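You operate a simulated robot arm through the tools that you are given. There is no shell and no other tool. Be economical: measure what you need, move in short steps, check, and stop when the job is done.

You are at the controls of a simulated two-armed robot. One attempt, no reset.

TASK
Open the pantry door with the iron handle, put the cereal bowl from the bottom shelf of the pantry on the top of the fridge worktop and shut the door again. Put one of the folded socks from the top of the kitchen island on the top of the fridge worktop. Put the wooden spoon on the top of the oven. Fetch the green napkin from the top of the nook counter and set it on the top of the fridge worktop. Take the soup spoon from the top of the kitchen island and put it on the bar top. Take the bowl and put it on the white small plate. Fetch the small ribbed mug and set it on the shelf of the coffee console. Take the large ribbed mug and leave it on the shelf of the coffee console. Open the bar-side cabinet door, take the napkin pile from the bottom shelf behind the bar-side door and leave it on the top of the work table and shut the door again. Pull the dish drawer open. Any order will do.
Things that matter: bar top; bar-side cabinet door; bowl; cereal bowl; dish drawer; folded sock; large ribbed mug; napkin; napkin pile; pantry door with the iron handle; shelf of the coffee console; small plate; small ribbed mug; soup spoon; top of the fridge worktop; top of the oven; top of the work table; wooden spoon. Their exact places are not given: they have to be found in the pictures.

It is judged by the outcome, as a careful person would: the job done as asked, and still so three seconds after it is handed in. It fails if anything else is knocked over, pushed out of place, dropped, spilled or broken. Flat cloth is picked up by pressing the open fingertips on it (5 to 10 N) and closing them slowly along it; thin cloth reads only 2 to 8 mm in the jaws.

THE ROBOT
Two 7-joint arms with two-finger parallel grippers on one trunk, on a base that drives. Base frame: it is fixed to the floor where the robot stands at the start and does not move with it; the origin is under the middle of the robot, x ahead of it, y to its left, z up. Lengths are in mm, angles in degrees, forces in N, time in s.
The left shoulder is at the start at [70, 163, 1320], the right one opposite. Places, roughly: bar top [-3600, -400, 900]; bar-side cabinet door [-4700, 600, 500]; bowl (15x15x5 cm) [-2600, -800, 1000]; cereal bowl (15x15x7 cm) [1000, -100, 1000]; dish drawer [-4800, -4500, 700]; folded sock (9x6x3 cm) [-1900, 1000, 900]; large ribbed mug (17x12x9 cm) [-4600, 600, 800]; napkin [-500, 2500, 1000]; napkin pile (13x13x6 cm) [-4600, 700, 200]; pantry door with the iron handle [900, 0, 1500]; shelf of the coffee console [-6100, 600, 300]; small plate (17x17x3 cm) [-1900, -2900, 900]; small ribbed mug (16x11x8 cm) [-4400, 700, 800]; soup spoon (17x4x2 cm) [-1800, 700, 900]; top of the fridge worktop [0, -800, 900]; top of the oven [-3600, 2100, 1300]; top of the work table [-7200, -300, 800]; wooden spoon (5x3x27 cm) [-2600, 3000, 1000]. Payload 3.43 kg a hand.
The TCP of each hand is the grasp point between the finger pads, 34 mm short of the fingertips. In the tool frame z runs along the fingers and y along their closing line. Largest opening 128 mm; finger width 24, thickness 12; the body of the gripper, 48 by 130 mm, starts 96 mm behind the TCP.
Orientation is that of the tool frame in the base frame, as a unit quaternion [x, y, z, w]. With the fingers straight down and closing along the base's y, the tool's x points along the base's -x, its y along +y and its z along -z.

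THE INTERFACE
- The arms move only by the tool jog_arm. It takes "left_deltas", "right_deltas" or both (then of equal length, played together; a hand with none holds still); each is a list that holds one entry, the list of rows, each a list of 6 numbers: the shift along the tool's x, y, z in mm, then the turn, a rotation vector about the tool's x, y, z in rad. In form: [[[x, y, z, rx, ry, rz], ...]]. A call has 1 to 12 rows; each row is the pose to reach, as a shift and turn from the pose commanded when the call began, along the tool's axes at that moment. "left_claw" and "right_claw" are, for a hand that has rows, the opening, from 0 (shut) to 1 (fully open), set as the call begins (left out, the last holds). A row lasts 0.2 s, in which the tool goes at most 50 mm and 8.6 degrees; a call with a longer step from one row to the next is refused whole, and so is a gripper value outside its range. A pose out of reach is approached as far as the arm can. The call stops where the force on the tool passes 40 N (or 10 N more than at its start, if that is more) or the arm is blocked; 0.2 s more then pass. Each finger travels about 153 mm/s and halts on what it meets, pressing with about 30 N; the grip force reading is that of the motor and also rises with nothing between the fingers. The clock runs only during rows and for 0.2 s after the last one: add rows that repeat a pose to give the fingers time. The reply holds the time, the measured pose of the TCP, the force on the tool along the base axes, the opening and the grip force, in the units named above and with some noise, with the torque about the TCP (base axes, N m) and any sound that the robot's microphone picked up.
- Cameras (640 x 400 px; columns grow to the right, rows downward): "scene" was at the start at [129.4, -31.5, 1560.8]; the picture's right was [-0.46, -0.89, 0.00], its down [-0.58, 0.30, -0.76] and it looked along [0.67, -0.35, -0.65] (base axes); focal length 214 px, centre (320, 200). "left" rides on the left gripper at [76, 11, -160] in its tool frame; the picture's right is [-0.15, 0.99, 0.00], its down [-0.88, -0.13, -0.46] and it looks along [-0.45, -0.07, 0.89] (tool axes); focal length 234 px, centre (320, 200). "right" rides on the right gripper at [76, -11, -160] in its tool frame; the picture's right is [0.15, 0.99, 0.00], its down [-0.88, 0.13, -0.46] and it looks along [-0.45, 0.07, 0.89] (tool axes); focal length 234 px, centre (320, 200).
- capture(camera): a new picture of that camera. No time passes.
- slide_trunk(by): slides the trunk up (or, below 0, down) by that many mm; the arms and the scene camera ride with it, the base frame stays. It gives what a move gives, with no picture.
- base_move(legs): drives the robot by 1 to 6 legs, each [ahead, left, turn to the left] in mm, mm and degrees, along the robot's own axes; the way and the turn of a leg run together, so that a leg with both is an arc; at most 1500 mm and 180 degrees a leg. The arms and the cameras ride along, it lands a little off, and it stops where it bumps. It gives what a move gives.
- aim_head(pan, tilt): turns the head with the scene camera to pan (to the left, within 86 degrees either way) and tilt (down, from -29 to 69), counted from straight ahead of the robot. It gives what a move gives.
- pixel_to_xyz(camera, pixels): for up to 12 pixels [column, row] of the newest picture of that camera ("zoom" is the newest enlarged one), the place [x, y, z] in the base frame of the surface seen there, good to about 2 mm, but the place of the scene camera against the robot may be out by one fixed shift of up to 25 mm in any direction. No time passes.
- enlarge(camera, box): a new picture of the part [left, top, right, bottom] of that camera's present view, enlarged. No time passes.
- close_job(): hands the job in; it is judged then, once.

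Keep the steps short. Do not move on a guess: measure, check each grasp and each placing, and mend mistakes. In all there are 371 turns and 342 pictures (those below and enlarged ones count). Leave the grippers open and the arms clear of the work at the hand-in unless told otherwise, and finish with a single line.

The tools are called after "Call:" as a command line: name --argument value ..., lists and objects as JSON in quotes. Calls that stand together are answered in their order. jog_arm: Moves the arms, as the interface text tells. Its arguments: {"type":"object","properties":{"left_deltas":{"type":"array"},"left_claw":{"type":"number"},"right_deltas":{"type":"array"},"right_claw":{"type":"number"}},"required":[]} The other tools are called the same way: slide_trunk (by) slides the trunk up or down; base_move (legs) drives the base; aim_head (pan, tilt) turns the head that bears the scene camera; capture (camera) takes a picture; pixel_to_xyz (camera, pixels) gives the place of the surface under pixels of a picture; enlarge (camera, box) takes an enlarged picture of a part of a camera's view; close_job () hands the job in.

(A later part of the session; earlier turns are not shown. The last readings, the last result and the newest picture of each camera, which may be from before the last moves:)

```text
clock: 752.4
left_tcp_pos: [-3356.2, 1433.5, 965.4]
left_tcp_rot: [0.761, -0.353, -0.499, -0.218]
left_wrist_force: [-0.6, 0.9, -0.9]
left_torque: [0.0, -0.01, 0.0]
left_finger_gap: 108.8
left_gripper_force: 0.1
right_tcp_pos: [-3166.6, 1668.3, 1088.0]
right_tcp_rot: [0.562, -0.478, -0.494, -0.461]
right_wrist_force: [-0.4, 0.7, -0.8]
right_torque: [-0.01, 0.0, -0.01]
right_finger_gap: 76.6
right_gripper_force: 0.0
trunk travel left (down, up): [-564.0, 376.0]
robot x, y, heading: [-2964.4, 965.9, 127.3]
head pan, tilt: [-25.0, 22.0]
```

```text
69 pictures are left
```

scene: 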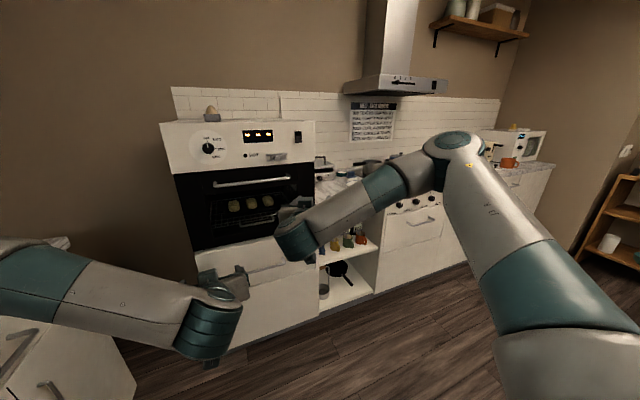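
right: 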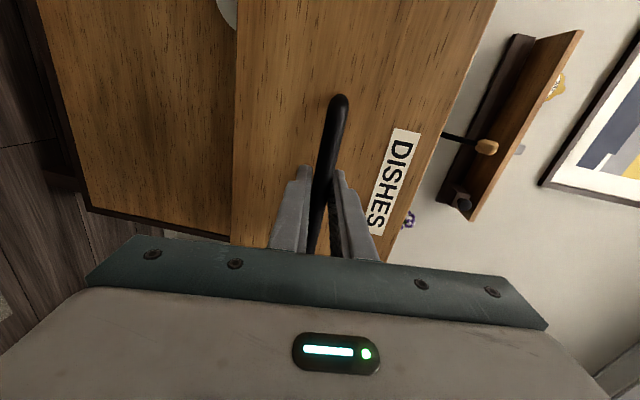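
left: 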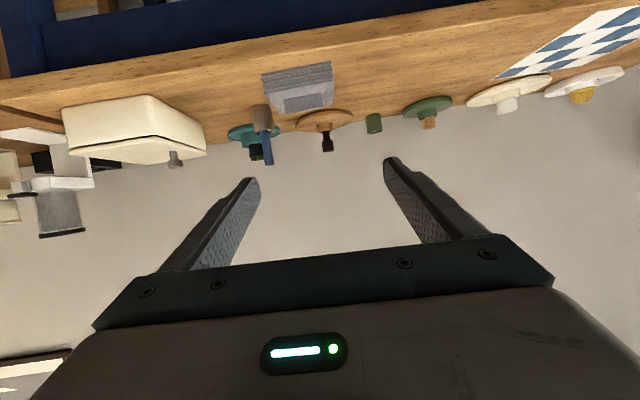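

Call:
pixel_to_xyz --camera "scene" --pixels '[[240, 122], [300, 122], [180, 122], [210, 118], [245, 220], [330, 310], [400, 250], [470, 180]]'

Call:
base_move --legs '[[150, 0, -0.5], [0, -1150, 0]]'

Call:
aim_head --pan 0 --tilt 25

Call:
capture --camera "scene"

```text
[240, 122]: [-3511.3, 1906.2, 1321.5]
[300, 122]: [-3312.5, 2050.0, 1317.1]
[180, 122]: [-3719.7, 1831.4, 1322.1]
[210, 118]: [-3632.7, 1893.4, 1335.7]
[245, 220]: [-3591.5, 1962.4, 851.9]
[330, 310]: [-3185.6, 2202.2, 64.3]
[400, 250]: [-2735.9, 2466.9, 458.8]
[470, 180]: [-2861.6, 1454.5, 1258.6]
```

```text
clock: 759.2
left_tcp_pos: [-2530.7, 2244.1, 965.2]
left_tcp_rot: [0.76, -0.355, -0.499, -0.219]
left_wrist_force: [-0.1, 0.0, 0.4]
left_torque: [-0.04, 0.01, -0.03]
left_finger_gap: 108.9
left_gripper_force: 0.1
right_tcp_pos: [-2339.1, 2477.5, 1088.1]
right_tcp_rot: [0.559, -0.481, -0.492, -0.463]
right_wrist_force: [-0.2, 0.1, 0.1]
right_torque: [0.0, 0.05, -0.03]
right_finger_gap: 76.9
right_gripper_force: 0.0
trunk travel left (down, up): [-564.0, 376.0]
robot x, y, heading: [-2146.6, 1773.0, 127.2]
head pan, tilt: [-25.0, 22.0]
```

```text
clock: 760.1
left_tcp_pos: [-2530.2, 2243.3, 966.4]
left_tcp_rot: [0.76, -0.355, -0.499, -0.22]
left_wrist_force: [-1.4, 0.1, 0.1]
left_torque: [-0.02, 0.0, 0.02]
left_finger_gap: 108.7
left_gripper_force: 0.0
right_tcp_pos: [-2337.5, 2477.2, 1089.3]
right_tcp_rot: [0.56, -0.48, -0.492, -0.462]
right_wrist_force: [0.2, -0.4, 0.7]
right_torque: [-0.01, 0.01, -0.04]
right_finger_gap: 76.8
right_gripper_force: 0.0
trunk travel left (down, up): [-564.0, 376.0]
robot x, y, heading: [-2145.8, 1773.1, 127.1]
head pan, tilt: [0.0, 25.0]
```

```text
68 pictures are left
```

scene: 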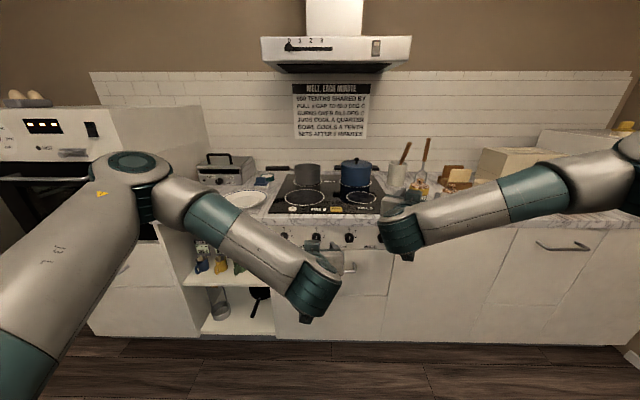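

Call:
enlarge --camera "scene" --box '[340, 120, 500, 220]'

Call:
capture --camera "right"

```text
4.00 times, centred on (420, 170) of scene
```

zoom: 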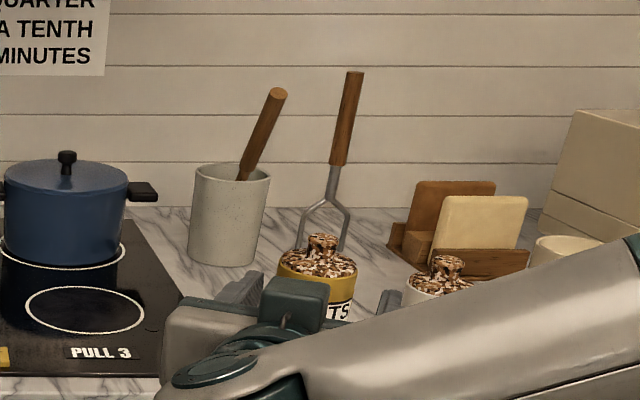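

```text
66 pictures are left
```

right: 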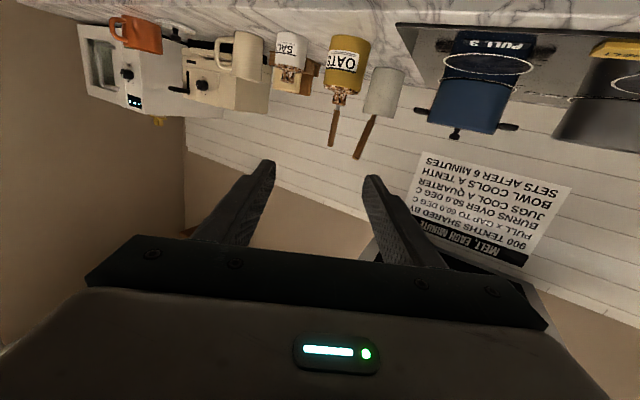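

The wooden spoon leans in the grey jar, with its handle in the right camera from (372,118) to (356,157). I'll measure it.

Call:
pixel_to_xyz --camera "right" --pixels '[[372, 120], [368, 128], [363, 140], [357, 154], [385, 75], [365, 95], [403, 90], [375, 115], [395, 118], [331, 140], [345, 85], [440, 120]]'

Call:
enlarge --camera "right" --box '[320, 50, 430, 170]'

```text
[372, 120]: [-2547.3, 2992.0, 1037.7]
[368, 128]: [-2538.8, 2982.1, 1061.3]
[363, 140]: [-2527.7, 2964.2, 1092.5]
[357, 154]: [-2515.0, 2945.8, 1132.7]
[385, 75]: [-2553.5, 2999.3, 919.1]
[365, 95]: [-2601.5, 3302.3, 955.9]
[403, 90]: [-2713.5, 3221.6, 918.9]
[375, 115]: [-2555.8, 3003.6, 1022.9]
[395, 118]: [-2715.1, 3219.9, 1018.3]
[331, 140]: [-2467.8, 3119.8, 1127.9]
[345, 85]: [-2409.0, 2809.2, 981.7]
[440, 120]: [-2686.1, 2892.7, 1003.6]
```

```text
3.33 times, centred on (375, 110) of right
```

zoom: 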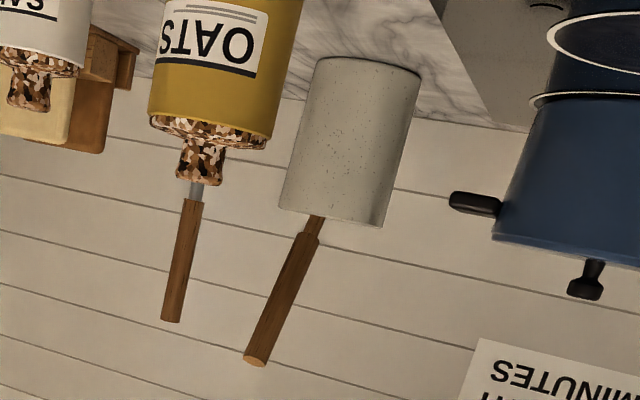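

The handle runs from (−2550,2997,1030) up to (−2513,2943,1138), leaning toward me. I'll lift and retract the left hand clear of the pot, then bring the right hand to the handle.

Call:
jog_arm --left_deltas '[[[-18, 30, -32, 0, 0, 0], [-36, 60, -64, 0, 0, 0], [-54, 90, -96, 0, 0, 0], [-72, 120, -128, 0, 0, 0], [-90, 150, -160, 0, 0, 0], [-90, 150, -160, 0, 0, 0]]]'

Call:
base_move --legs '[[0, -140, 0], [300, 0, 0]]'

Call:
capture --camera "right"

Call:
capture --camera "scene"

```text
clock: 761.5
left_tcp_pos: [-2580.0, 2111.4, 1145.6]
left_tcp_rot: [0.761, -0.355, -0.498, -0.218]
left_wrist_force: [-0.4, -0.1, -0.1]
left_torque: [-0.02, 0.02, 0.01]
left_finger_gap: 108.9
left_gripper_force: 0.0
left hand out of reach, approached as far as the arm can: row 3, 4, 5, 6
right_tcp_pos: [-2337.7, 2478.4, 1086.9]
right_tcp_rot: [0.561, -0.48, -0.492, -0.461]
right_wrist_force: [-1.3, -0.3, 0.0]
right_torque: [0.01, 0.0, -0.01]
right_finger_gap: 76.6
right_gripper_force: 0.1
trunk travel left (down, up): [-564.0, 376.0]
robot x, y, heading: [-2144.5, 1772.3, 126.9]
head pan, tilt: [0.0, 25.0]
```

```text
clock: 764.4
left_tcp_pos: [-2649.9, 2431.5, 1145.0]
left_tcp_rot: [0.761, -0.354, -0.498, -0.218]
left_wrist_force: [-0.7, 0.4, -0.4]
left_torque: [0.0, -0.02, -0.02]
left_finger_gap: 108.9
left_gripper_force: 0.1
right_tcp_pos: [-2409.3, 2798.8, 1088.8]
right_tcp_rot: [0.56, -0.479, -0.493, -0.462]
right_wrist_force: [-0.2, -0.3, 0.1]
right_torque: [-0.02, 0.02, 0.02]
right_finger_gap: 76.8
right_gripper_force: 0.2
trunk travel left (down, up): [-564.0, 376.0]
robot x, y, heading: [-2213.0, 2094.3, 127.4]
head pan, tilt: [0.0, 25.0]
```

```text
64 pictures are left
```

right: 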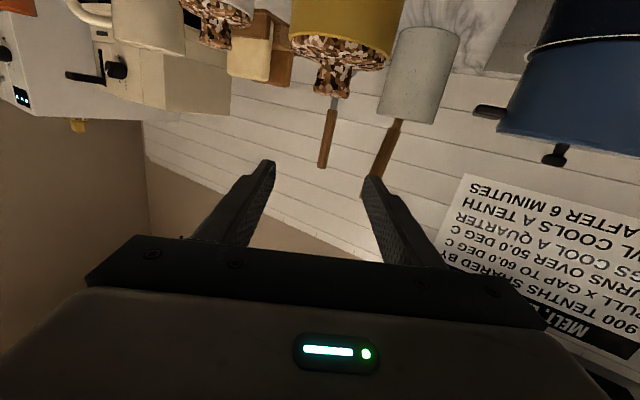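

```text
63 pictures are left
```

scene: 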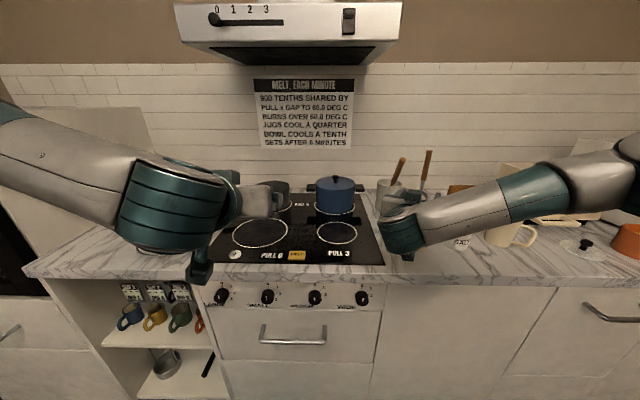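

I'm shifting left 100 to line up with the handle, then re-checking.

Call:
base_move --legs '[[53, 87, 0], [50, -30, 0]]'

Call:
capture --camera "right"

```text
clock: 766.1
left_tcp_pos: [-2758.5, 2478.6, 1145.7]
left_tcp_rot: [0.761, -0.354, -0.498, -0.218]
left_wrist_force: [-0.2, 1.2, -0.2]
left_torque: [0.01, 0.02, 0.03]
left_finger_gap: 108.8
left_gripper_force: 0.0
right_tcp_pos: [-2520.2, 2848.6, 1088.2]
right_tcp_rot: [0.56, -0.479, -0.493, -0.462]
right_wrist_force: [0.5, -0.6, -0.7]
right_torque: [0.02, -0.01, -0.01]
right_finger_gap: 76.9
right_gripper_force: 0.0
trunk travel left (down, up): [-564.0, 376.0]
robot x, y, heading: [-2319.8, 2144.3, 127.5]
head pan, tilt: [0.0, 25.0]
```

```text
62 pictures are left
```

right: 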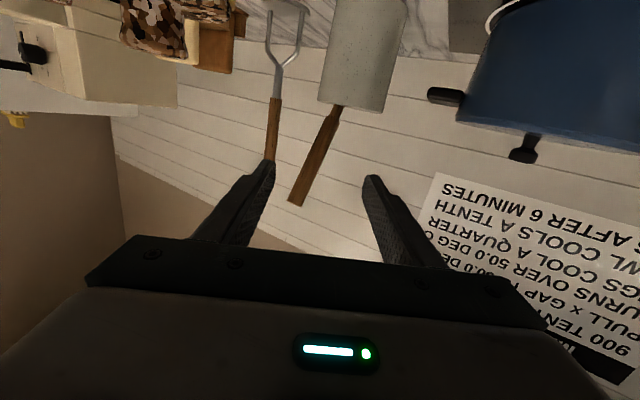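

Call:
pixel_to_xyz --camera "right" --pixels '[[335, 108], [327, 130], [317, 155], [307, 178], [298, 200], [360, 60], [350, 105], [272, 130]]'

```text
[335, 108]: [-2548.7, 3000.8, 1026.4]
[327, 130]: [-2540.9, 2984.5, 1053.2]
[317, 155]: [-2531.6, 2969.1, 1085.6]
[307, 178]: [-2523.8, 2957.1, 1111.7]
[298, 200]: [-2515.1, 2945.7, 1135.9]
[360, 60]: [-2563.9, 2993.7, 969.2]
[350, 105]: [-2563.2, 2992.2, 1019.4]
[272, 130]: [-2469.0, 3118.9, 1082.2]
```

Lined up within 3 mm. I'm advancing 118 mm and closing on the handle.

Call:
base_move --legs '[[100, -61, 0]]'

Call:
jog_arm --right_deltas '[[[0, 0, 0, 0, 0, 0], [0, 0, 0, 0, 0, 0], [0, 0, 0, 0, 0, 0]]]' --right_claw 0

Call:
capture --camera "right"

```text
clock: 767.4
left_tcp_pos: [-2768.6, 2597.0, 1146.4]
left_tcp_rot: [0.761, -0.354, -0.498, -0.219]
left_wrist_force: [0.6, -0.1, 0.6]
left_torque: [-0.04, -0.02, 0.03]
left_finger_gap: 108.6
left_gripper_force: 0.1
right_tcp_pos: [-2528.2, 2963.5, 1088.7]
right_tcp_rot: [0.561, -0.48, -0.492, -0.462]
right_wrist_force: [-0.6, -0.1, -0.4]
right_torque: [-0.01, 0.01, -0.04]
right_finger_gap: 76.9
right_gripper_force: 0.0
trunk travel left (down, up): [-564.0, 376.0]
robot x, y, heading: [-2332.7, 2262.7, 127.5]
head pan, tilt: [0.0, 25.0]
```

```text
clock: 768.2
left_tcp_pos: [-2770.5, 2596.3, 1143.8]
left_tcp_rot: [0.761, -0.352, -0.499, -0.218]
left_wrist_force: [-1.3, -0.1, -0.2]
left_torque: [0.0, 0.0, 0.0]
left_finger_gap: 108.9
left_gripper_force: 0.0
right_tcp_pos: [-2531.5, 2962.9, 1088.7]
right_tcp_rot: [0.561, -0.478, -0.494, -0.461]
right_wrist_force: [-15.0, 3.3, 4.6]
right_torque: [0.37, 1.13, 0.65]
right_finger_gap: 34.5
right_gripper_force: 30.4
trunk travel left (down, up): [-564.0, 376.0]
robot x, y, heading: [-2329.0, 2258.0, 126.9]
head pan, tilt: [0.0, 25.0]
```

```text
61 pictures are left
```

right: 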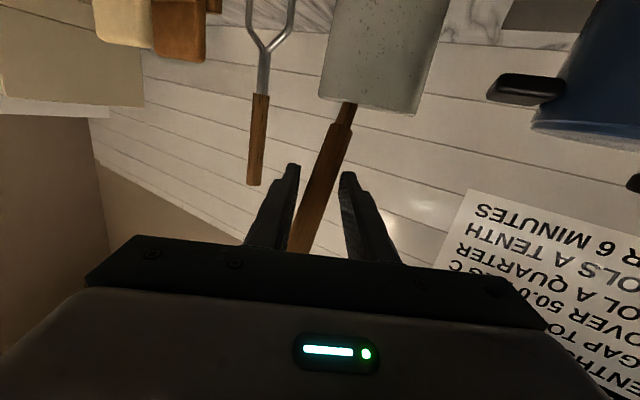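

The handle sits slanted in the fingers (34 mm). I'll open slightly, roll the hand 16° to match its lean, and close again.

Call:
jog_arm --right_deltas '[[[0, 0, 0, 0, 0, 0], [0, 0, 0, 0, 0, 0.09], [0, 0, 0, 0, 0, 0.18], [0, 0, 0, 0, 0, 0.27], [0, 0, 0, 0, 0, 0.27]]]' --right_claw 0.5

Call:
jog_arm --right_deltas '[[[0, 0, 3, 0, 0, 0], [0, 0, 3, 0, 0, 0], [0, 0, 3, 0, 0, 0]]]' --right_claw 0

Call:
capture --camera "right"

```text
clock: 769.4
left_tcp_pos: [-2768.9, 2596.3, 1146.2]
left_tcp_rot: [0.76, -0.354, -0.499, -0.219]
left_wrist_force: [0.1, 0.8, -0.1]
left_torque: [0.02, 0.0, -0.02]
left_finger_gap: 109.2
left_gripper_force: 0.0
right_tcp_pos: [-2529.1, 2964.0, 1087.2]
right_tcp_rot: [-0.491, 0.551, 0.551, 0.39]
right_wrist_force: [0.4, -0.5, 0.4]
right_torque: [0.02, -0.02, -0.01]
right_finger_gap: 64.1
right_gripper_force: 0.0
trunk travel left (down, up): [-564.0, 376.0]
robot x, y, heading: [-2331.6, 2267.5, 127.2]
head pan, tilt: [0.0, 25.0]
```

```text
clock: 770.2
left_tcp_pos: [-2768.8, 2595.3, 1145.3]
left_tcp_rot: [0.761, -0.354, -0.498, -0.218]
left_wrist_force: [-0.3, 0.6, 0.5]
left_torque: [0.0, -0.01, 0.0]
left_finger_gap: 108.8
left_gripper_force: 0.1
right_tcp_pos: [-2531.4, 2966.0, 1089.1]
right_tcp_rot: [-0.491, 0.55, 0.551, 0.391]
right_wrist_force: [-4.1, -0.4, 2.2]
right_torque: [0.1, 0.48, 0.28]
right_finger_gap: 19.0
right_gripper_force: 29.6
trunk travel left (down, up): [-564.0, 376.0]
robot x, y, heading: [-2332.5, 2262.6, 127.1]
head pan, tilt: [0.0, 25.0]
```

```text
60 pictures are left
```

right: 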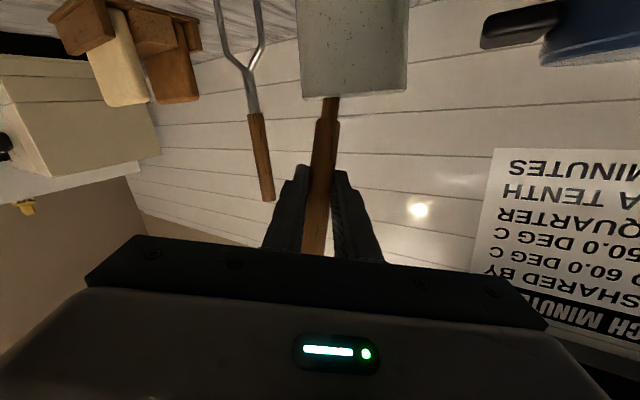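

Aligned and held (19 mm). I'm drawing the spoon out along its own axis.

Call:
jog_arm --right_deltas '[[[-21, -1, -13, 0, 0, 0], [-42, -3, -27, 0, 0, 0], [-63, -4, -40, 0, 0, 0], [-84, -5, -53, 0, 0, 0], [-105, -7, -67, 0, 0, 0], [-127, -8, -80, 0, 0, 0], [-148, -9, -93, 0, 0, 0], [-148, -9, -93, 0, 0, 0]]]'

Call:
capture --camera "right"

Call:
capture --camera "scene"

```text
clock: 772.0
left_tcp_pos: [-2768.4, 2596.8, 1144.7]
left_tcp_rot: [0.76, -0.355, -0.499, -0.219]
left_wrist_force: [0.4, 1.1, 0.4]
left_torque: [0.01, -0.02, -0.02]
left_finger_gap: 108.5
left_gripper_force: 0.0
right_tcp_pos: [-2477.8, 2891.5, 1235.6]
right_tcp_rot: [-0.491, 0.551, 0.55, 0.392]
right_wrist_force: [-0.3, 0.4, -1.3]
right_torque: [-0.04, 0.01, -0.02]
right_finger_gap: 19.1
right_gripper_force: 30.0
trunk travel left (down, up): [-564.0, 376.0]
robot x, y, heading: [-2330.3, 2265.1, 127.4]
head pan, tilt: [0.0, 25.0]
```

```text
59 pictures are left
```

right: 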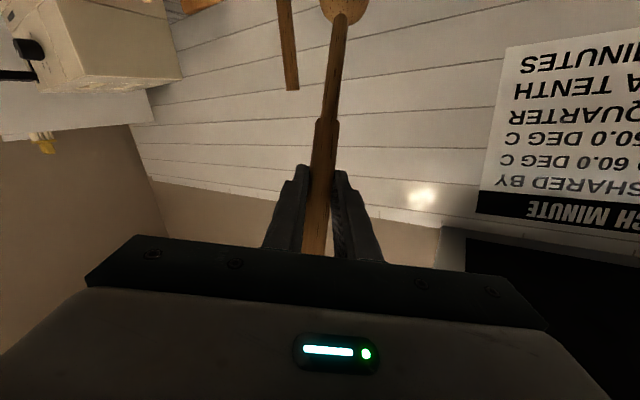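

```text
58 pictures are left
```

scene: 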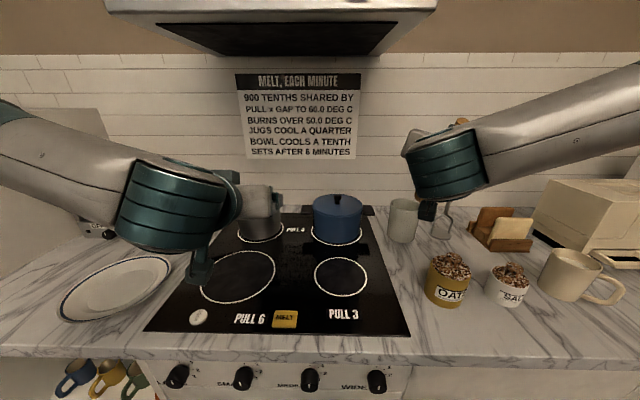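

The spoon is out of the jar. I'll back away, raise the trunk, level the hand and pitch it down so the spoon lies nearly horizontal, then look toward the oven's top.

Call:
base_move --legs '[[-420, 0, 0]]'

Call:
slide_trunk --by 230

Call:
jog_arm --right_deltas '[[[0, 0, 0, 0, 0, -0.09], [0, 0, 0, 0, 0, -0.18], [0, 0, 0, 0, 0, -0.27], [0, 0, 0, 0, 0, -0.27]]]'

Call:
jog_arm --right_deltas '[[[0, 0, 0, 0, 0.14, 0], [0, 0, 0, 0, 0.28, 0], [0, 0, 0, 0, 0.42, 0], [0, 0, 0, 0, 0.56, 0], [0, 0, 0, 0, 0.7, 0], [0, 0, 0, 0, 0.84, 0], [0, 0, 0, 0, 0.98, 0], [0, 0, 0, 0, 1.1, 0], [0, 0, 0, 0, 1.1, 0]]]'

Call:
capture --camera "scene"

Call:
capture --camera "right"

```text
clock: 774.6
left_tcp_pos: [-2513.7, 2260.7, 1146.5]
left_tcp_rot: [0.76, -0.355, -0.498, -0.219]
left_wrist_force: [0.3, 1.1, -0.3]
left_torque: [0.0, 0.04, -0.05]
left_finger_gap: 108.8
left_gripper_force: 0.1
right_tcp_pos: [-2223.5, 2556.7, 1236.7]
right_tcp_rot: [-0.491, 0.55, 0.55, 0.391]
right_wrist_force: [0.5, -0.4, -0.1]
right_torque: [-0.05, -0.04, -0.01]
right_finger_gap: 18.8
right_gripper_force: 29.7
trunk travel left (down, up): [-564.0, 376.0]
robot x, y, heading: [-2077.4, 1924.9, 127.4]
head pan, tilt: [0.0, 25.0]
```

```text
clock: 777.0
left_tcp_pos: [-2513.8, 2261.9, 1375.7]
left_tcp_rot: [0.761, -0.353, -0.499, -0.218]
left_wrist_force: [0.1, 0.0, -0.2]
left_torque: [0.0, -0.02, -0.02]
left_finger_gap: 108.8
left_gripper_force: 0.0
right_tcp_pos: [-2224.7, 2555.7, 1467.1]
right_tcp_rot: [-0.491, 0.551, 0.55, 0.392]
right_wrist_force: [0.1, 0.6, -1.5]
right_torque: [-0.04, -0.04, 0.0]
right_finger_gap: 19.1
right_gripper_force: 30.3
trunk travel left (down, up): [-794.0, 146.0]
robot x, y, heading: [-2078.5, 1924.4, 127.4]
head pan, tilt: [0.0, 25.0]
```

```text
clock: 778.0
left_tcp_pos: [-2513.9, 2262.0, 1375.7]
left_tcp_rot: [0.761, -0.354, -0.498, -0.218]
left_wrist_force: [1.1, -0.7, 0.6]
left_torque: [0.03, -0.02, 0.0]
left_finger_gap: 108.8
left_gripper_force: 0.0
right_tcp_pos: [-2225.2, 2556.1, 1467.0]
right_tcp_rot: [0.56, -0.479, -0.493, -0.462]
right_wrist_force: [-0.5, 0.0, -0.6]
right_torque: [-0.03, 0.0, 0.05]
right_finger_gap: 19.2
right_gripper_force: 29.7
trunk travel left (down, up): [-794.0, 146.0]
robot x, y, heading: [-2077.5, 1929.0, 127.4]
head pan, tilt: [0.0, 25.0]
```

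```text
clock: 780.0
left_tcp_pos: [-2513.3, 2261.5, 1376.3]
left_tcp_rot: [0.761, -0.354, -0.498, -0.218]
left_wrist_force: [-0.2, -0.3, 0.4]
left_torque: [0.02, 0.0, 0.01]
left_finger_gap: 108.7
left_gripper_force: 0.1
right_tcp_pos: [-2223.2, 2555.8, 1467.0]
right_tcp_rot: [0.735, -0.65, -0.127, -0.143]
right_wrist_force: [-0.4, -0.8, -1.2]
right_torque: [0.05, 0.01, 0.01]
right_finger_gap: 19.4
right_gripper_force: 29.9
trunk travel left (down, up): [-794.0, 146.0]
robot x, y, heading: [-2077.6, 1925.9, 127.3]
head pan, tilt: [0.0, 25.0]
```

```text
57 pictures are left
```

scene: 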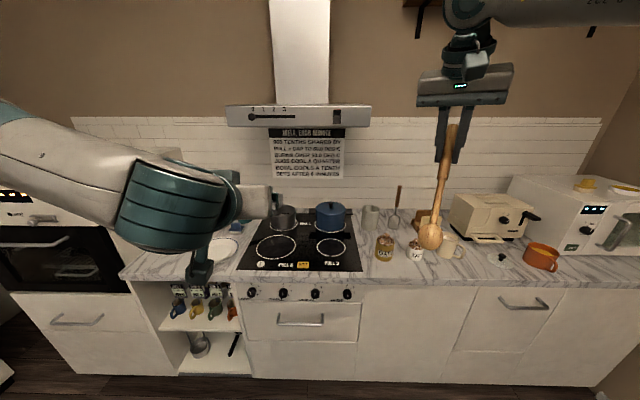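

```text
56 pictures are left
```

right: 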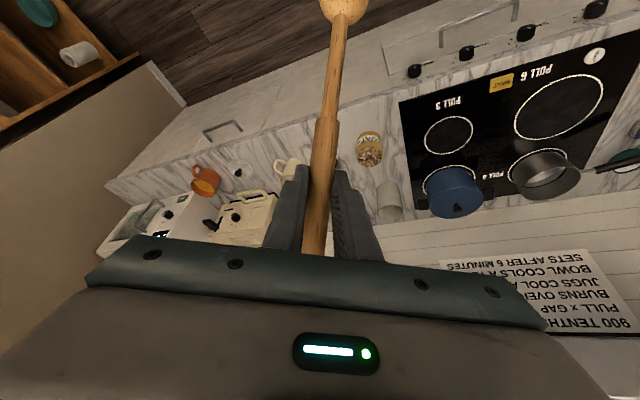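

Call:
pixel_to_xyz --camera "right" --pixels '[[344, 8], [335, 80], [325, 140], [318, 190], [312, 240]]'

Call:
base_move --legs '[[0, 1080, 0]]'

Call:
aim_head --pan 0 --tilt 15

Call:
capture --camera "scene"

Call:
capture --camera "right"

```text
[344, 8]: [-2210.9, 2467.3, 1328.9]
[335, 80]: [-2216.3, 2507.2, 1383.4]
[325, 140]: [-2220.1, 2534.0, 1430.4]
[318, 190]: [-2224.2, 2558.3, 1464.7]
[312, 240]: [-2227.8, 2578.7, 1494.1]
```

```text
clock: 785.5
left_tcp_pos: [-3364.4, 1614.6, 1374.7]
left_tcp_rot: [0.761, -0.353, -0.499, -0.217]
left_wrist_force: [0.0, 0.6, 0.3]
left_torque: [0.02, 0.0, 0.04]
left_finger_gap: 108.7
left_gripper_force: 0.0
right_tcp_pos: [-3072.5, 1907.6, 1467.2]
right_tcp_rot: [0.735, -0.65, -0.127, -0.142]
right_wrist_force: [-0.2, -0.6, -0.7]
right_torque: [0.01, -0.02, 0.06]
right_finger_gap: 19.4
right_gripper_force: 30.1
trunk travel left (down, up): [-794.0, 146.0]
robot x, y, heading: [-2926.1, 1280.3, 127.4]
head pan, tilt: [0.0, 25.0]
```

```text
clock: 786.2
left_tcp_pos: [-3363.7, 1612.8, 1375.5]
left_tcp_rot: [0.761, -0.354, -0.498, -0.218]
left_wrist_force: [0.2, 0.6, -1.6]
left_torque: [0.01, 0.02, 0.0]
left_finger_gap: 109.1
left_gripper_force: 0.1
right_tcp_pos: [-3073.3, 1908.0, 1466.6]
right_tcp_rot: [0.735, -0.65, -0.126, -0.143]
right_wrist_force: [-0.7, -0.5, -1.1]
right_torque: [0.03, 0.02, 0.0]
right_finger_gap: 19.0
right_gripper_force: 30.1
trunk travel left (down, up): [-794.0, 146.0]
robot x, y, heading: [-2925.7, 1281.0, 127.3]
head pan, tilt: [0.0, 15.0]
```

```text
55 pictures are left
```

scene: 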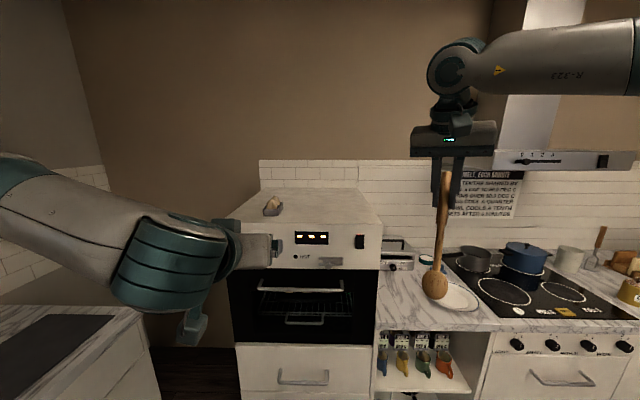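

```text
54 pictures are left
```

right: 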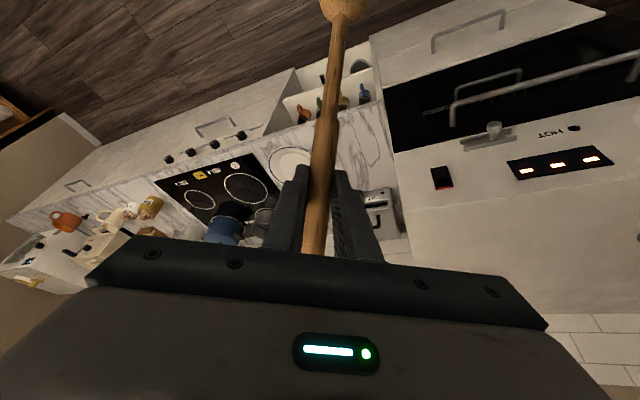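

The spoon's slope means I should roll the hand instead, so the spoon lies flat. I'm pitching back up, then rolling 90°.

Call:
jog_arm --right_deltas '[[[0, 0, 0, 0, -0.14, 0], [0, 0, 0, 0, -0.28, 0], [0, 0, 0, 0, -0.42, 0], [0, 0, 0, 0, -0.56, 0], [0, 0, 0, 0, -0.7, 0], [0, 0, 0, 0, -0.84, 0], [0, 0, 0, 0, -0.98, 0], [0, 0, 0, 0, -1.1, 0], [0, 0, 0, 0, -1.1, 0]]]'

Call:
jog_arm --right_deltas '[[[0, 0, 0, 0, 0, 0.143], [0, 0, 0, 0, 0, 0.286], [0, 0, 0, 0, 0, 0.428], [0, 0, 0, 0, 0, 0.571], [0, 0, 0, 0, 0, 0.714], [0, 0, 0, 0, 0, 0.857], [0, 0, 0, 0, 0, 1.0], [0, 0, 0, 0, 0, 1.142], [0, 0, 0, 0, 0, 1.285], [0, 0, 0, 0, 0, 1.428], [0, 0, 0, 0, 0, 1.5708], [0, 0, 0, 0, 0, 1.5708]]]'

Call:
capture --camera "right"

Call:
capture --camera "scene"

```text
clock: 788.2
left_tcp_pos: [-3363.6, 1614.4, 1375.6]
left_tcp_rot: [0.762, -0.353, -0.499, -0.217]
left_wrist_force: [-0.8, -0.2, -0.2]
left_torque: [0.01, -0.01, 0.0]
left_finger_gap: 108.8
left_gripper_force: 0.1
right_tcp_pos: [-3074.9, 1907.9, 1466.7]
right_tcp_rot: [0.56, -0.479, -0.494, -0.461]
right_wrist_force: [0.1, -0.1, 0.3]
right_torque: [-0.06, -0.04, -0.03]
right_finger_gap: 18.9
right_gripper_force: 29.8
trunk travel left (down, up): [-794.0, 146.0]
robot x, y, heading: [-2923.7, 1277.9, 127.4]
head pan, tilt: [0.0, 15.0]
```

```text
clock: 790.8
left_tcp_pos: [-3363.9, 1613.5, 1376.0]
left_tcp_rot: [0.761, -0.353, -0.499, -0.218]
left_wrist_force: [-0.5, 0.1, 1.0]
left_torque: [0.03, 0.03, 0.0]
left_finger_gap: 109.0
left_gripper_force: 0.0
right_tcp_pos: [-3073.0, 1907.9, 1467.2]
right_tcp_rot: [-0.057, 0.735, 0.675, -0.023]
right_wrist_force: [0.2, 0.3, -0.9]
right_torque: [-0.05, -0.06, -0.03]
right_finger_gap: 19.0
right_gripper_force: 30.1
trunk travel left (down, up): [-794.0, 146.0]
robot x, y, heading: [-2927.2, 1274.8, 127.5]
head pan, tilt: [0.0, 15.0]
```

```text
53 pictures are left
```

right: 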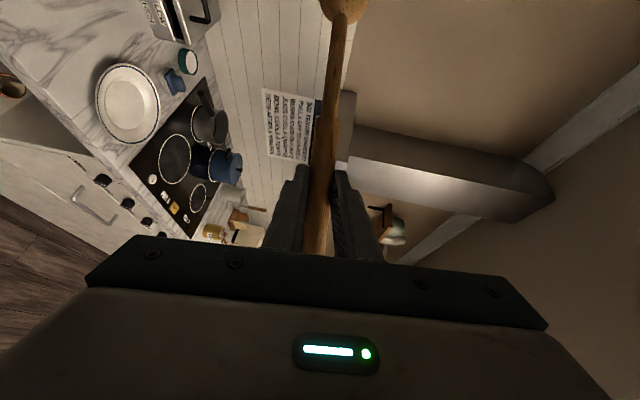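

```text
52 pictures are left
```

scene: 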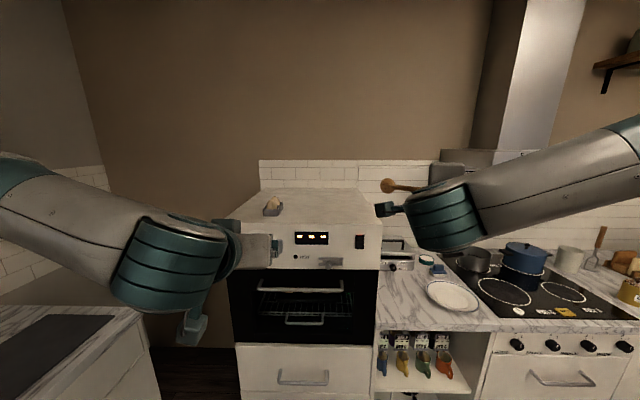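

Call:
pixel_to_xyz --camera "right" --pixels '[[344, 8], [335, 80], [322, 160], [313, 240]]'

Call:
base_move --legs '[[0, 225, 0], [250, 0, 0]]'

Call:
capture --camera "scene"

```text
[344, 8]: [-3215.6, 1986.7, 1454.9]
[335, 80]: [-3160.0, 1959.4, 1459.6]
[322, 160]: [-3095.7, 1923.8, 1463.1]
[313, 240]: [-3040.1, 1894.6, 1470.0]
```

```text
clock: 793.9
left_tcp_pos: [-3691.7, 1674.8, 1377.1]
left_tcp_rot: [0.76, -0.355, -0.499, -0.219]
left_wrist_force: [-0.3, -0.1, 0.1]
left_torque: [0.01, 0.01, -0.01]
left_finger_gap: 108.9
left_gripper_force: 0.0
right_tcp_pos: [-3399.1, 1969.2, 1469.8]
right_tcp_rot: [-0.055, 0.735, 0.675, -0.02]
right_wrist_force: [-0.4, 0.4, -0.4]
right_torque: [-0.05, -0.06, 0.03]
right_finger_gap: 19.0
right_gripper_force: 30.5
trunk travel left (down, up): [-794.0, 146.0]
robot x, y, heading: [-3258.3, 1341.9, 127.0]
head pan, tilt: [0.0, 15.0]
```

```text
51 pictures are left
```

scene: 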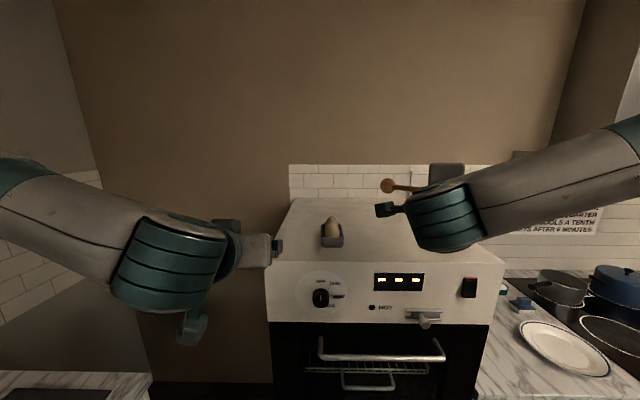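

The spoon is over the front of the oven. I'm moving 135 mm forward, then lowering the right arm.

Call:
base_move --legs '[[135, 0, 0]]'

Call:
jog_arm --right_deltas '[[[0, -20, 0, 0, 0, 0], [0, -40, 0, 0, 0, 0], [0, -60, 0, 0, 0, 0], [0, -80, 0, 0, 0, 0], [0, -100, 0, 0, 0, 0], [0, -115, 0, 0, 0, 0], [0, -115, 0, 0, 0, 0]]]'

Call:
capture --camera "scene"

Call:
capture --camera "right"

```text
clock: 795.2
left_tcp_pos: [-3770.5, 1782.4, 1377.3]
left_tcp_rot: [0.759, -0.355, -0.499, -0.22]
left_wrist_force: [0.6, 0.0, -0.1]
left_torque: [0.01, -0.03, 0.0]
left_finger_gap: 108.9
left_gripper_force: 0.1
right_tcp_pos: [-3479.9, 2076.0, 1468.3]
right_tcp_rot: [-0.055, 0.735, 0.675, -0.021]
right_wrist_force: [0.3, -0.2, -0.2]
right_torque: [-0.03, -0.04, 0.02]
right_finger_gap: 19.2
right_gripper_force: 29.6
trunk travel left (down, up): [-794.0, 146.0]
robot x, y, heading: [-3337.4, 1444.1, 127.0]
head pan, tilt: [0.0, 15.0]
```

```text
clock: 796.8
left_tcp_pos: [-3772.8, 1785.0, 1376.4]
left_tcp_rot: [0.759, -0.356, -0.499, -0.22]
left_wrist_force: [0.1, -1.0, -1.4]
left_torque: [0.01, -0.03, 0.0]
left_finger_gap: 108.7
left_gripper_force: 0.1
right_tcp_pos: [-3468.6, 2079.1, 1358.5]
right_tcp_rot: [-0.058, 0.736, 0.674, -0.022]
right_wrist_force: [0.1, 0.5, -0.4]
right_torque: [-0.05, -0.05, 0.0]
right_finger_gap: 18.8
right_gripper_force: 30.0
right hand out of reach, approached as far as the arm can: row 5, 6, 7
trunk travel left (down, up): [-794.0, 146.0]
robot x, y, heading: [-3337.9, 1450.7, 127.2]
head pan, tilt: [0.0, 15.0]
```

```text
50 pictures are left
```

scene: 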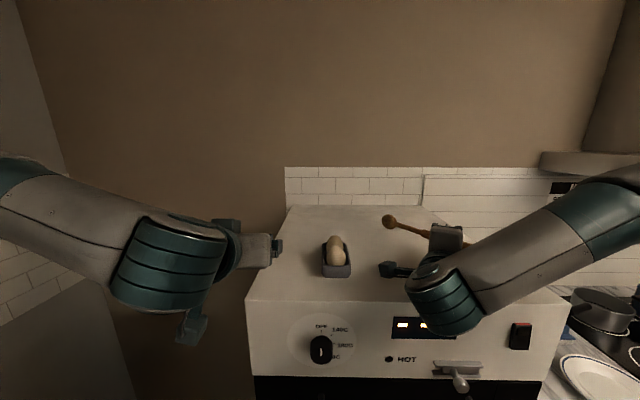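

```text
49 pictures are left
```

right: 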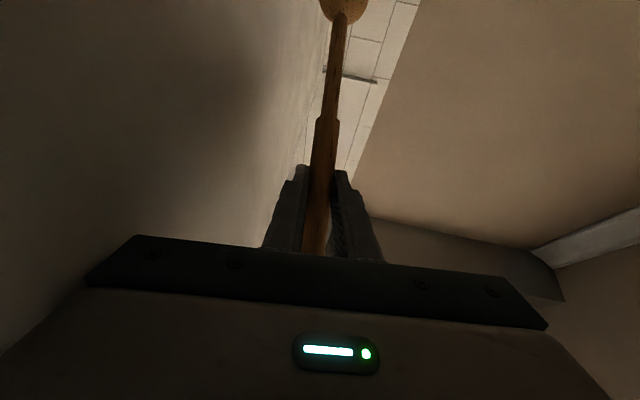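

Call:
pixel_to_xyz --camera "right" --pixels '[[150, 150], [250, 120], [100, 60], [344, 10], [325, 130], [312, 245]]'

```text
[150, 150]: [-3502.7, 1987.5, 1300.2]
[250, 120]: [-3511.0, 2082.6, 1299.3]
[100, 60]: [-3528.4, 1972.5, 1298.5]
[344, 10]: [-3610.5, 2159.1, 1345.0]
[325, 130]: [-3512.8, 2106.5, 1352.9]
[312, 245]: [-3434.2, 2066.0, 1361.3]
```

The oven's top is at z 1299. I'm lowering by trunk in small steps.

Call:
slide_trunk --by -28

Call:
slide_trunk --by -5

Call:
slide_trunk --by -4

```text
clock: 797.2
left_tcp_pos: [-3773.2, 1782.7, 1367.6]
left_tcp_rot: [0.759, -0.357, -0.498, -0.221]
left_wrist_force: [0.2, -0.6, 0.0]
left_torque: [-0.01, 0.03, -0.01]
left_finger_gap: 108.7
left_gripper_force: 0.1
right_tcp_pos: [-3468.3, 2079.5, 1358.2]
right_tcp_rot: [-0.051, 0.731, 0.68, -0.026]
right_wrist_force: [4.3, -3.4, 10.9]
right_torque: [-1.49, -0.24, 0.53]
right_finger_gap: 19.3
right_gripper_force: 29.6
trunk travel left (down, up): [-786.0, 154.0]
robot x, y, heading: [-3339.0, 1445.8, 127.3]
head pan, tilt: [0.0, 15.0]
stopped: the force on the tool passed its limit (the readings are from after the stop); the commanded pose is now the measured one
```

```text
clock: 797.7
left_tcp_pos: [-3772.2, 1782.9, 1362.7]
left_tcp_rot: [0.76, -0.355, -0.498, -0.22]
left_wrist_force: [-0.4, -0.1, -0.2]
left_torque: [0.0, -0.01, 0.0]
left_finger_gap: 108.6
left_gripper_force: 0.0
right_tcp_pos: [-3466.7, 2080.7, 1359.2]
right_tcp_rot: [-0.046, 0.728, 0.684, -0.029]
right_wrist_force: [4.2, -3.6, 8.1]
right_torque: [-1.27, -0.16, 0.46]
right_finger_gap: 19.2
right_gripper_force: 30.8
trunk travel left (down, up): [-781.0, 159.0]
robot x, y, heading: [-3335.1, 1445.7, 127.0]
head pan, tilt: [0.0, 15.0]
stopped: the force on the tool passed its limit (the readings are from after the stop); the commanded pose is now the measured one
```

```text
clock: 798.3
left_tcp_pos: [-3773.8, 1783.5, 1359.8]
left_tcp_rot: [0.759, -0.355, -0.499, -0.22]
left_wrist_force: [0.1, 0.5, -0.9]
left_torque: [-0.03, -0.03, 0.0]
left_finger_gap: 108.7
left_gripper_force: 0.1
right_tcp_pos: [-3467.7, 2081.6, 1359.4]
right_tcp_rot: [-0.041, 0.725, 0.686, -0.033]
right_wrist_force: [3.3, -2.9, 9.5]
right_torque: [-1.2, -0.1, 0.37]
right_finger_gap: 19.1
right_gripper_force: 30.3
trunk travel left (down, up): [-778.0, 162.0]
robot x, y, heading: [-3338.5, 1447.5, 127.0]
head pan, tilt: [0.0, 15.0]
stopped: the force on the tool passed its limit (the readings are from after the stop); the commanded pose is now the measured one
```

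The rolled gripper's body touches the top. I'll lift, then pitch the hand down 27° and roll a bit more, so the spoon stays level while the body clears.

Call:
slide_trunk --by 70

Call:
jog_arm --right_deltas '[[[0, 0, 0, 0.12, 0, 0], [0, 0, 0, 0.24, 0, 0], [0, 0, 0, 0.36, 0, 0], [0, 0, 0, 0.46, 0, 0], [0, 0, 0, 0.46, 0, 0]]]'

Call:
jog_arm --right_deltas '[[[0, 0, 0, 0, 0, 0.14], [0, 0, 0, 0, 0, 0.28], [0, 0, 0, 0, 0, 0.42], [0, 0, 0, 0, 0, 0.42]]]'

Call:
capture --camera "right"

```text
clock: 799.3
left_tcp_pos: [-3773.3, 1785.3, 1428.4]
left_tcp_rot: [0.76, -0.356, -0.498, -0.22]
left_wrist_force: [0.8, 0.2, 0.5]
left_torque: [0.04, 0.0, 0.02]
left_finger_gap: 108.8
left_gripper_force: 0.0
right_tcp_pos: [-3469.2, 2082.1, 1428.6]
right_tcp_rot: [-0.042, 0.726, 0.685, -0.032]
right_wrist_force: [0.1, 0.5, -0.9]
right_torque: [-0.01, -0.02, 0.02]
right_finger_gap: 19.0
right_gripper_force: 30.5
trunk travel left (down, up): [-848.0, 92.0]
robot x, y, heading: [-3340.1, 1450.7, 126.9]
head pan, tilt: [0.0, 15.0]
```

```text
clock: 800.5
left_tcp_pos: [-3774.1, 1785.1, 1429.0]
left_tcp_rot: [0.76, -0.355, -0.498, -0.22]
left_wrist_force: [-0.1, -1.0, 0.3]
left_torque: [0.0, 0.01, 0.01]
left_finger_gap: 108.8
left_gripper_force: 0.0
right_tcp_pos: [-3468.6, 2081.5, 1427.6]
right_tcp_rot: [-0.048, 0.863, 0.502, -0.022]
right_wrist_force: [0.5, 0.8, -0.7]
right_torque: [-0.02, -0.07, 0.01]
right_finger_gap: 18.9
right_gripper_force: 29.7
trunk travel left (down, up): [-848.0, 92.0]
robot x, y, heading: [-3342.1, 1444.7, 127.0]
head pan, tilt: [0.0, 15.0]
```

```text
clock: 801.5
left_tcp_pos: [-3772.8, 1784.4, 1429.2]
left_tcp_rot: [0.759, -0.355, -0.499, -0.22]
left_wrist_force: [0.9, -0.4, 0.3]
left_torque: [-0.02, 0.03, -0.01]
left_finger_gap: 109.0
left_gripper_force: 0.1
right_tcp_pos: [-3469.5, 2081.3, 1429.3]
right_tcp_rot: [0.134, 0.853, 0.488, -0.125]
right_wrist_force: [0.8, -0.6, 0.0]
right_torque: [-0.01, -0.06, 0.0]
right_finger_gap: 18.7
right_gripper_force: 29.8
trunk travel left (down, up): [-848.0, 92.0]
robot x, y, heading: [-3338.1, 1448.6, 127.1]
head pan, tilt: [0.0, 15.0]
```

```text
48 pictures are left
```

right: 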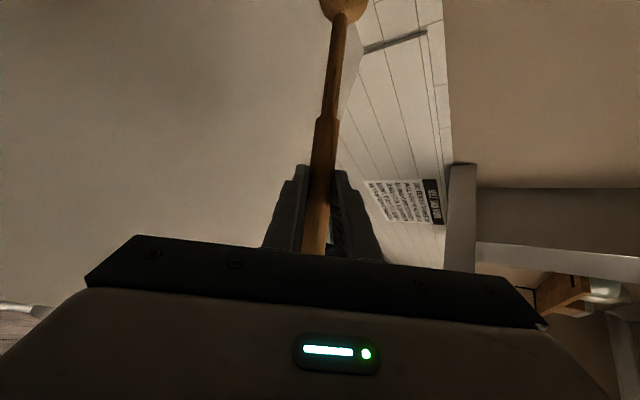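

Call:
pixel_to_xyz --camera "right" --pixels '[[344, 8], [335, 80], [322, 160], [313, 240], [150, 120], [250, 60]]'

Call:
capture --camera "scene"

```text
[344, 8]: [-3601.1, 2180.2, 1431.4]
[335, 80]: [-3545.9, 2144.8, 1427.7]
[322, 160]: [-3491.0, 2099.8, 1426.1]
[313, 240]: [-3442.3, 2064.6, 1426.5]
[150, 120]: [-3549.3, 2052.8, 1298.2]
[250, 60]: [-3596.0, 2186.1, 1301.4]
```

```text
47 pictures are left
```

scene: 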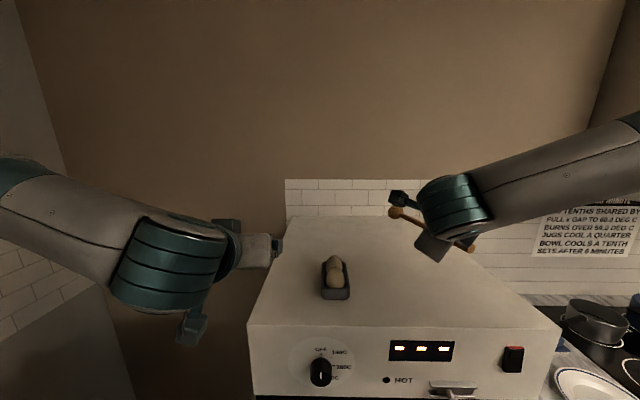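

The spoon is level. I'm lowering.

Call:
slide_trunk --by -84

Call:
slide_trunk --by -8

Call:
slide_trunk --by -6

```text
clock: 802.7
left_tcp_pos: [-3773.3, 1784.5, 1343.8]
left_tcp_rot: [0.759, -0.356, -0.499, -0.221]
left_wrist_force: [0.3, 0.6, 0.5]
left_torque: [0.01, -0.03, 0.0]
left_finger_gap: 108.9
left_gripper_force: 0.0
right_tcp_pos: [-3469.8, 2081.4, 1344.6]
right_tcp_rot: [0.133, 0.854, 0.487, -0.126]
right_wrist_force: [-0.1, 0.0, -0.6]
right_torque: [-0.01, -0.06, 0.01]
right_finger_gap: 19.3
right_gripper_force: 29.8
trunk travel left (down, up): [-764.0, 176.0]
robot x, y, heading: [-3338.1, 1449.9, 127.0]
head pan, tilt: [0.0, 15.0]
```

```text
clock: 803.3
left_tcp_pos: [-3772.8, 1783.5, 1337.1]
left_tcp_rot: [0.759, -0.355, -0.499, -0.22]
left_wrist_force: [0.5, -0.1, -0.2]
left_torque: [0.02, 0.03, 0.0]
left_finger_gap: 108.7
left_gripper_force: 0.0
right_tcp_pos: [-3469.5, 2082.8, 1337.0]
right_tcp_rot: [0.133, 0.854, 0.487, -0.126]
right_wrist_force: [0.8, 0.1, 2.1]
right_torque: [-0.01, -0.06, -0.02]
right_finger_gap: 18.9
right_gripper_force: 30.1
trunk travel left (down, up): [-756.0, 184.0]
robot x, y, heading: [-3341.2, 1442.6, 126.9]
head pan, tilt: [0.0, 15.0]
```

```text
clock: 803.9
left_tcp_pos: [-3772.1, 1783.3, 1331.7]
left_tcp_rot: [0.759, -0.355, -0.499, -0.221]
left_wrist_force: [0.9, 0.2, 0.8]
left_torque: [-0.01, 0.01, 0.01]
left_finger_gap: 108.9
left_gripper_force: 0.1
right_tcp_pos: [-3468.8, 2081.3, 1337.1]
right_tcp_rot: [0.134, 0.851, 0.492, -0.129]
right_wrist_force: [-0.6, 12.1, 36.2]
right_torque: [1.02, 0.01, 0.02]
right_finger_gap: 19.1
right_gripper_force: 29.9
trunk travel left (down, up): [-750.0, 190.0]
robot x, y, heading: [-3336.5, 1450.3, 126.7]
head pan, tilt: [0.0, 15.0]
```

The finger touches the top. I'm easing up 5 mm, opening a little and withdrawing quickly along the finger axis so the spoon settles.

Call:
slide_trunk --by 7

Call:
jog_arm --right_deltas '[[[0, 0, 0, 0, 0, 0], [0, 0, 0, 0, 0, 0], [0, 0, 0, 0, 0, 0]]]' --right_claw 0.22

Call:
capture --camera "right"

```text
clock: 804.4
left_tcp_pos: [-3773.7, 1784.2, 1338.5]
left_tcp_rot: [0.759, -0.355, -0.499, -0.22]
left_wrist_force: [0.0, -0.3, -1.2]
left_torque: [0.0, -0.01, 0.01]
left_finger_gap: 108.8
left_gripper_force: 0.0
right_tcp_pos: [-3469.6, 2082.0, 1336.4]
right_tcp_rot: [0.133, 0.854, 0.487, -0.125]
right_wrist_force: [-0.9, 7.0, 15.9]
right_torque: [0.53, 0.02, 0.03]
right_finger_gap: 19.0
right_gripper_force: 29.8
trunk travel left (down, up): [-757.0, 183.0]
robot x, y, heading: [-3342.7, 1448.3, 127.1]
head pan, tilt: [0.0, 15.0]
```

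```text
clock: 805.2
left_tcp_pos: [-3772.3, 1783.6, 1337.9]
left_tcp_rot: [0.76, -0.355, -0.498, -0.219]
left_wrist_force: [0.1, -0.5, 0.1]
left_torque: [-0.01, -0.05, -0.01]
left_finger_gap: 108.8
left_gripper_force: 0.0
right_tcp_pos: [-3468.4, 2082.1, 1337.5]
right_tcp_rot: [0.134, 0.854, 0.487, -0.126]
right_wrist_force: [0.8, 6.6, 12.5]
right_torque: [0.44, -0.04, 0.01]
right_finger_gap: 21.1
right_gripper_force: 0.0
trunk travel left (down, up): [-757.0, 183.0]
robot x, y, heading: [-3335.7, 1446.3, 127.2]
head pan, tilt: [0.0, 15.0]
```

```text
46 pictures are left
```

right: 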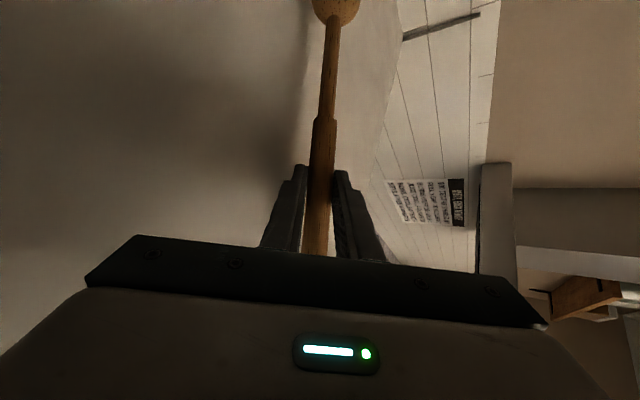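

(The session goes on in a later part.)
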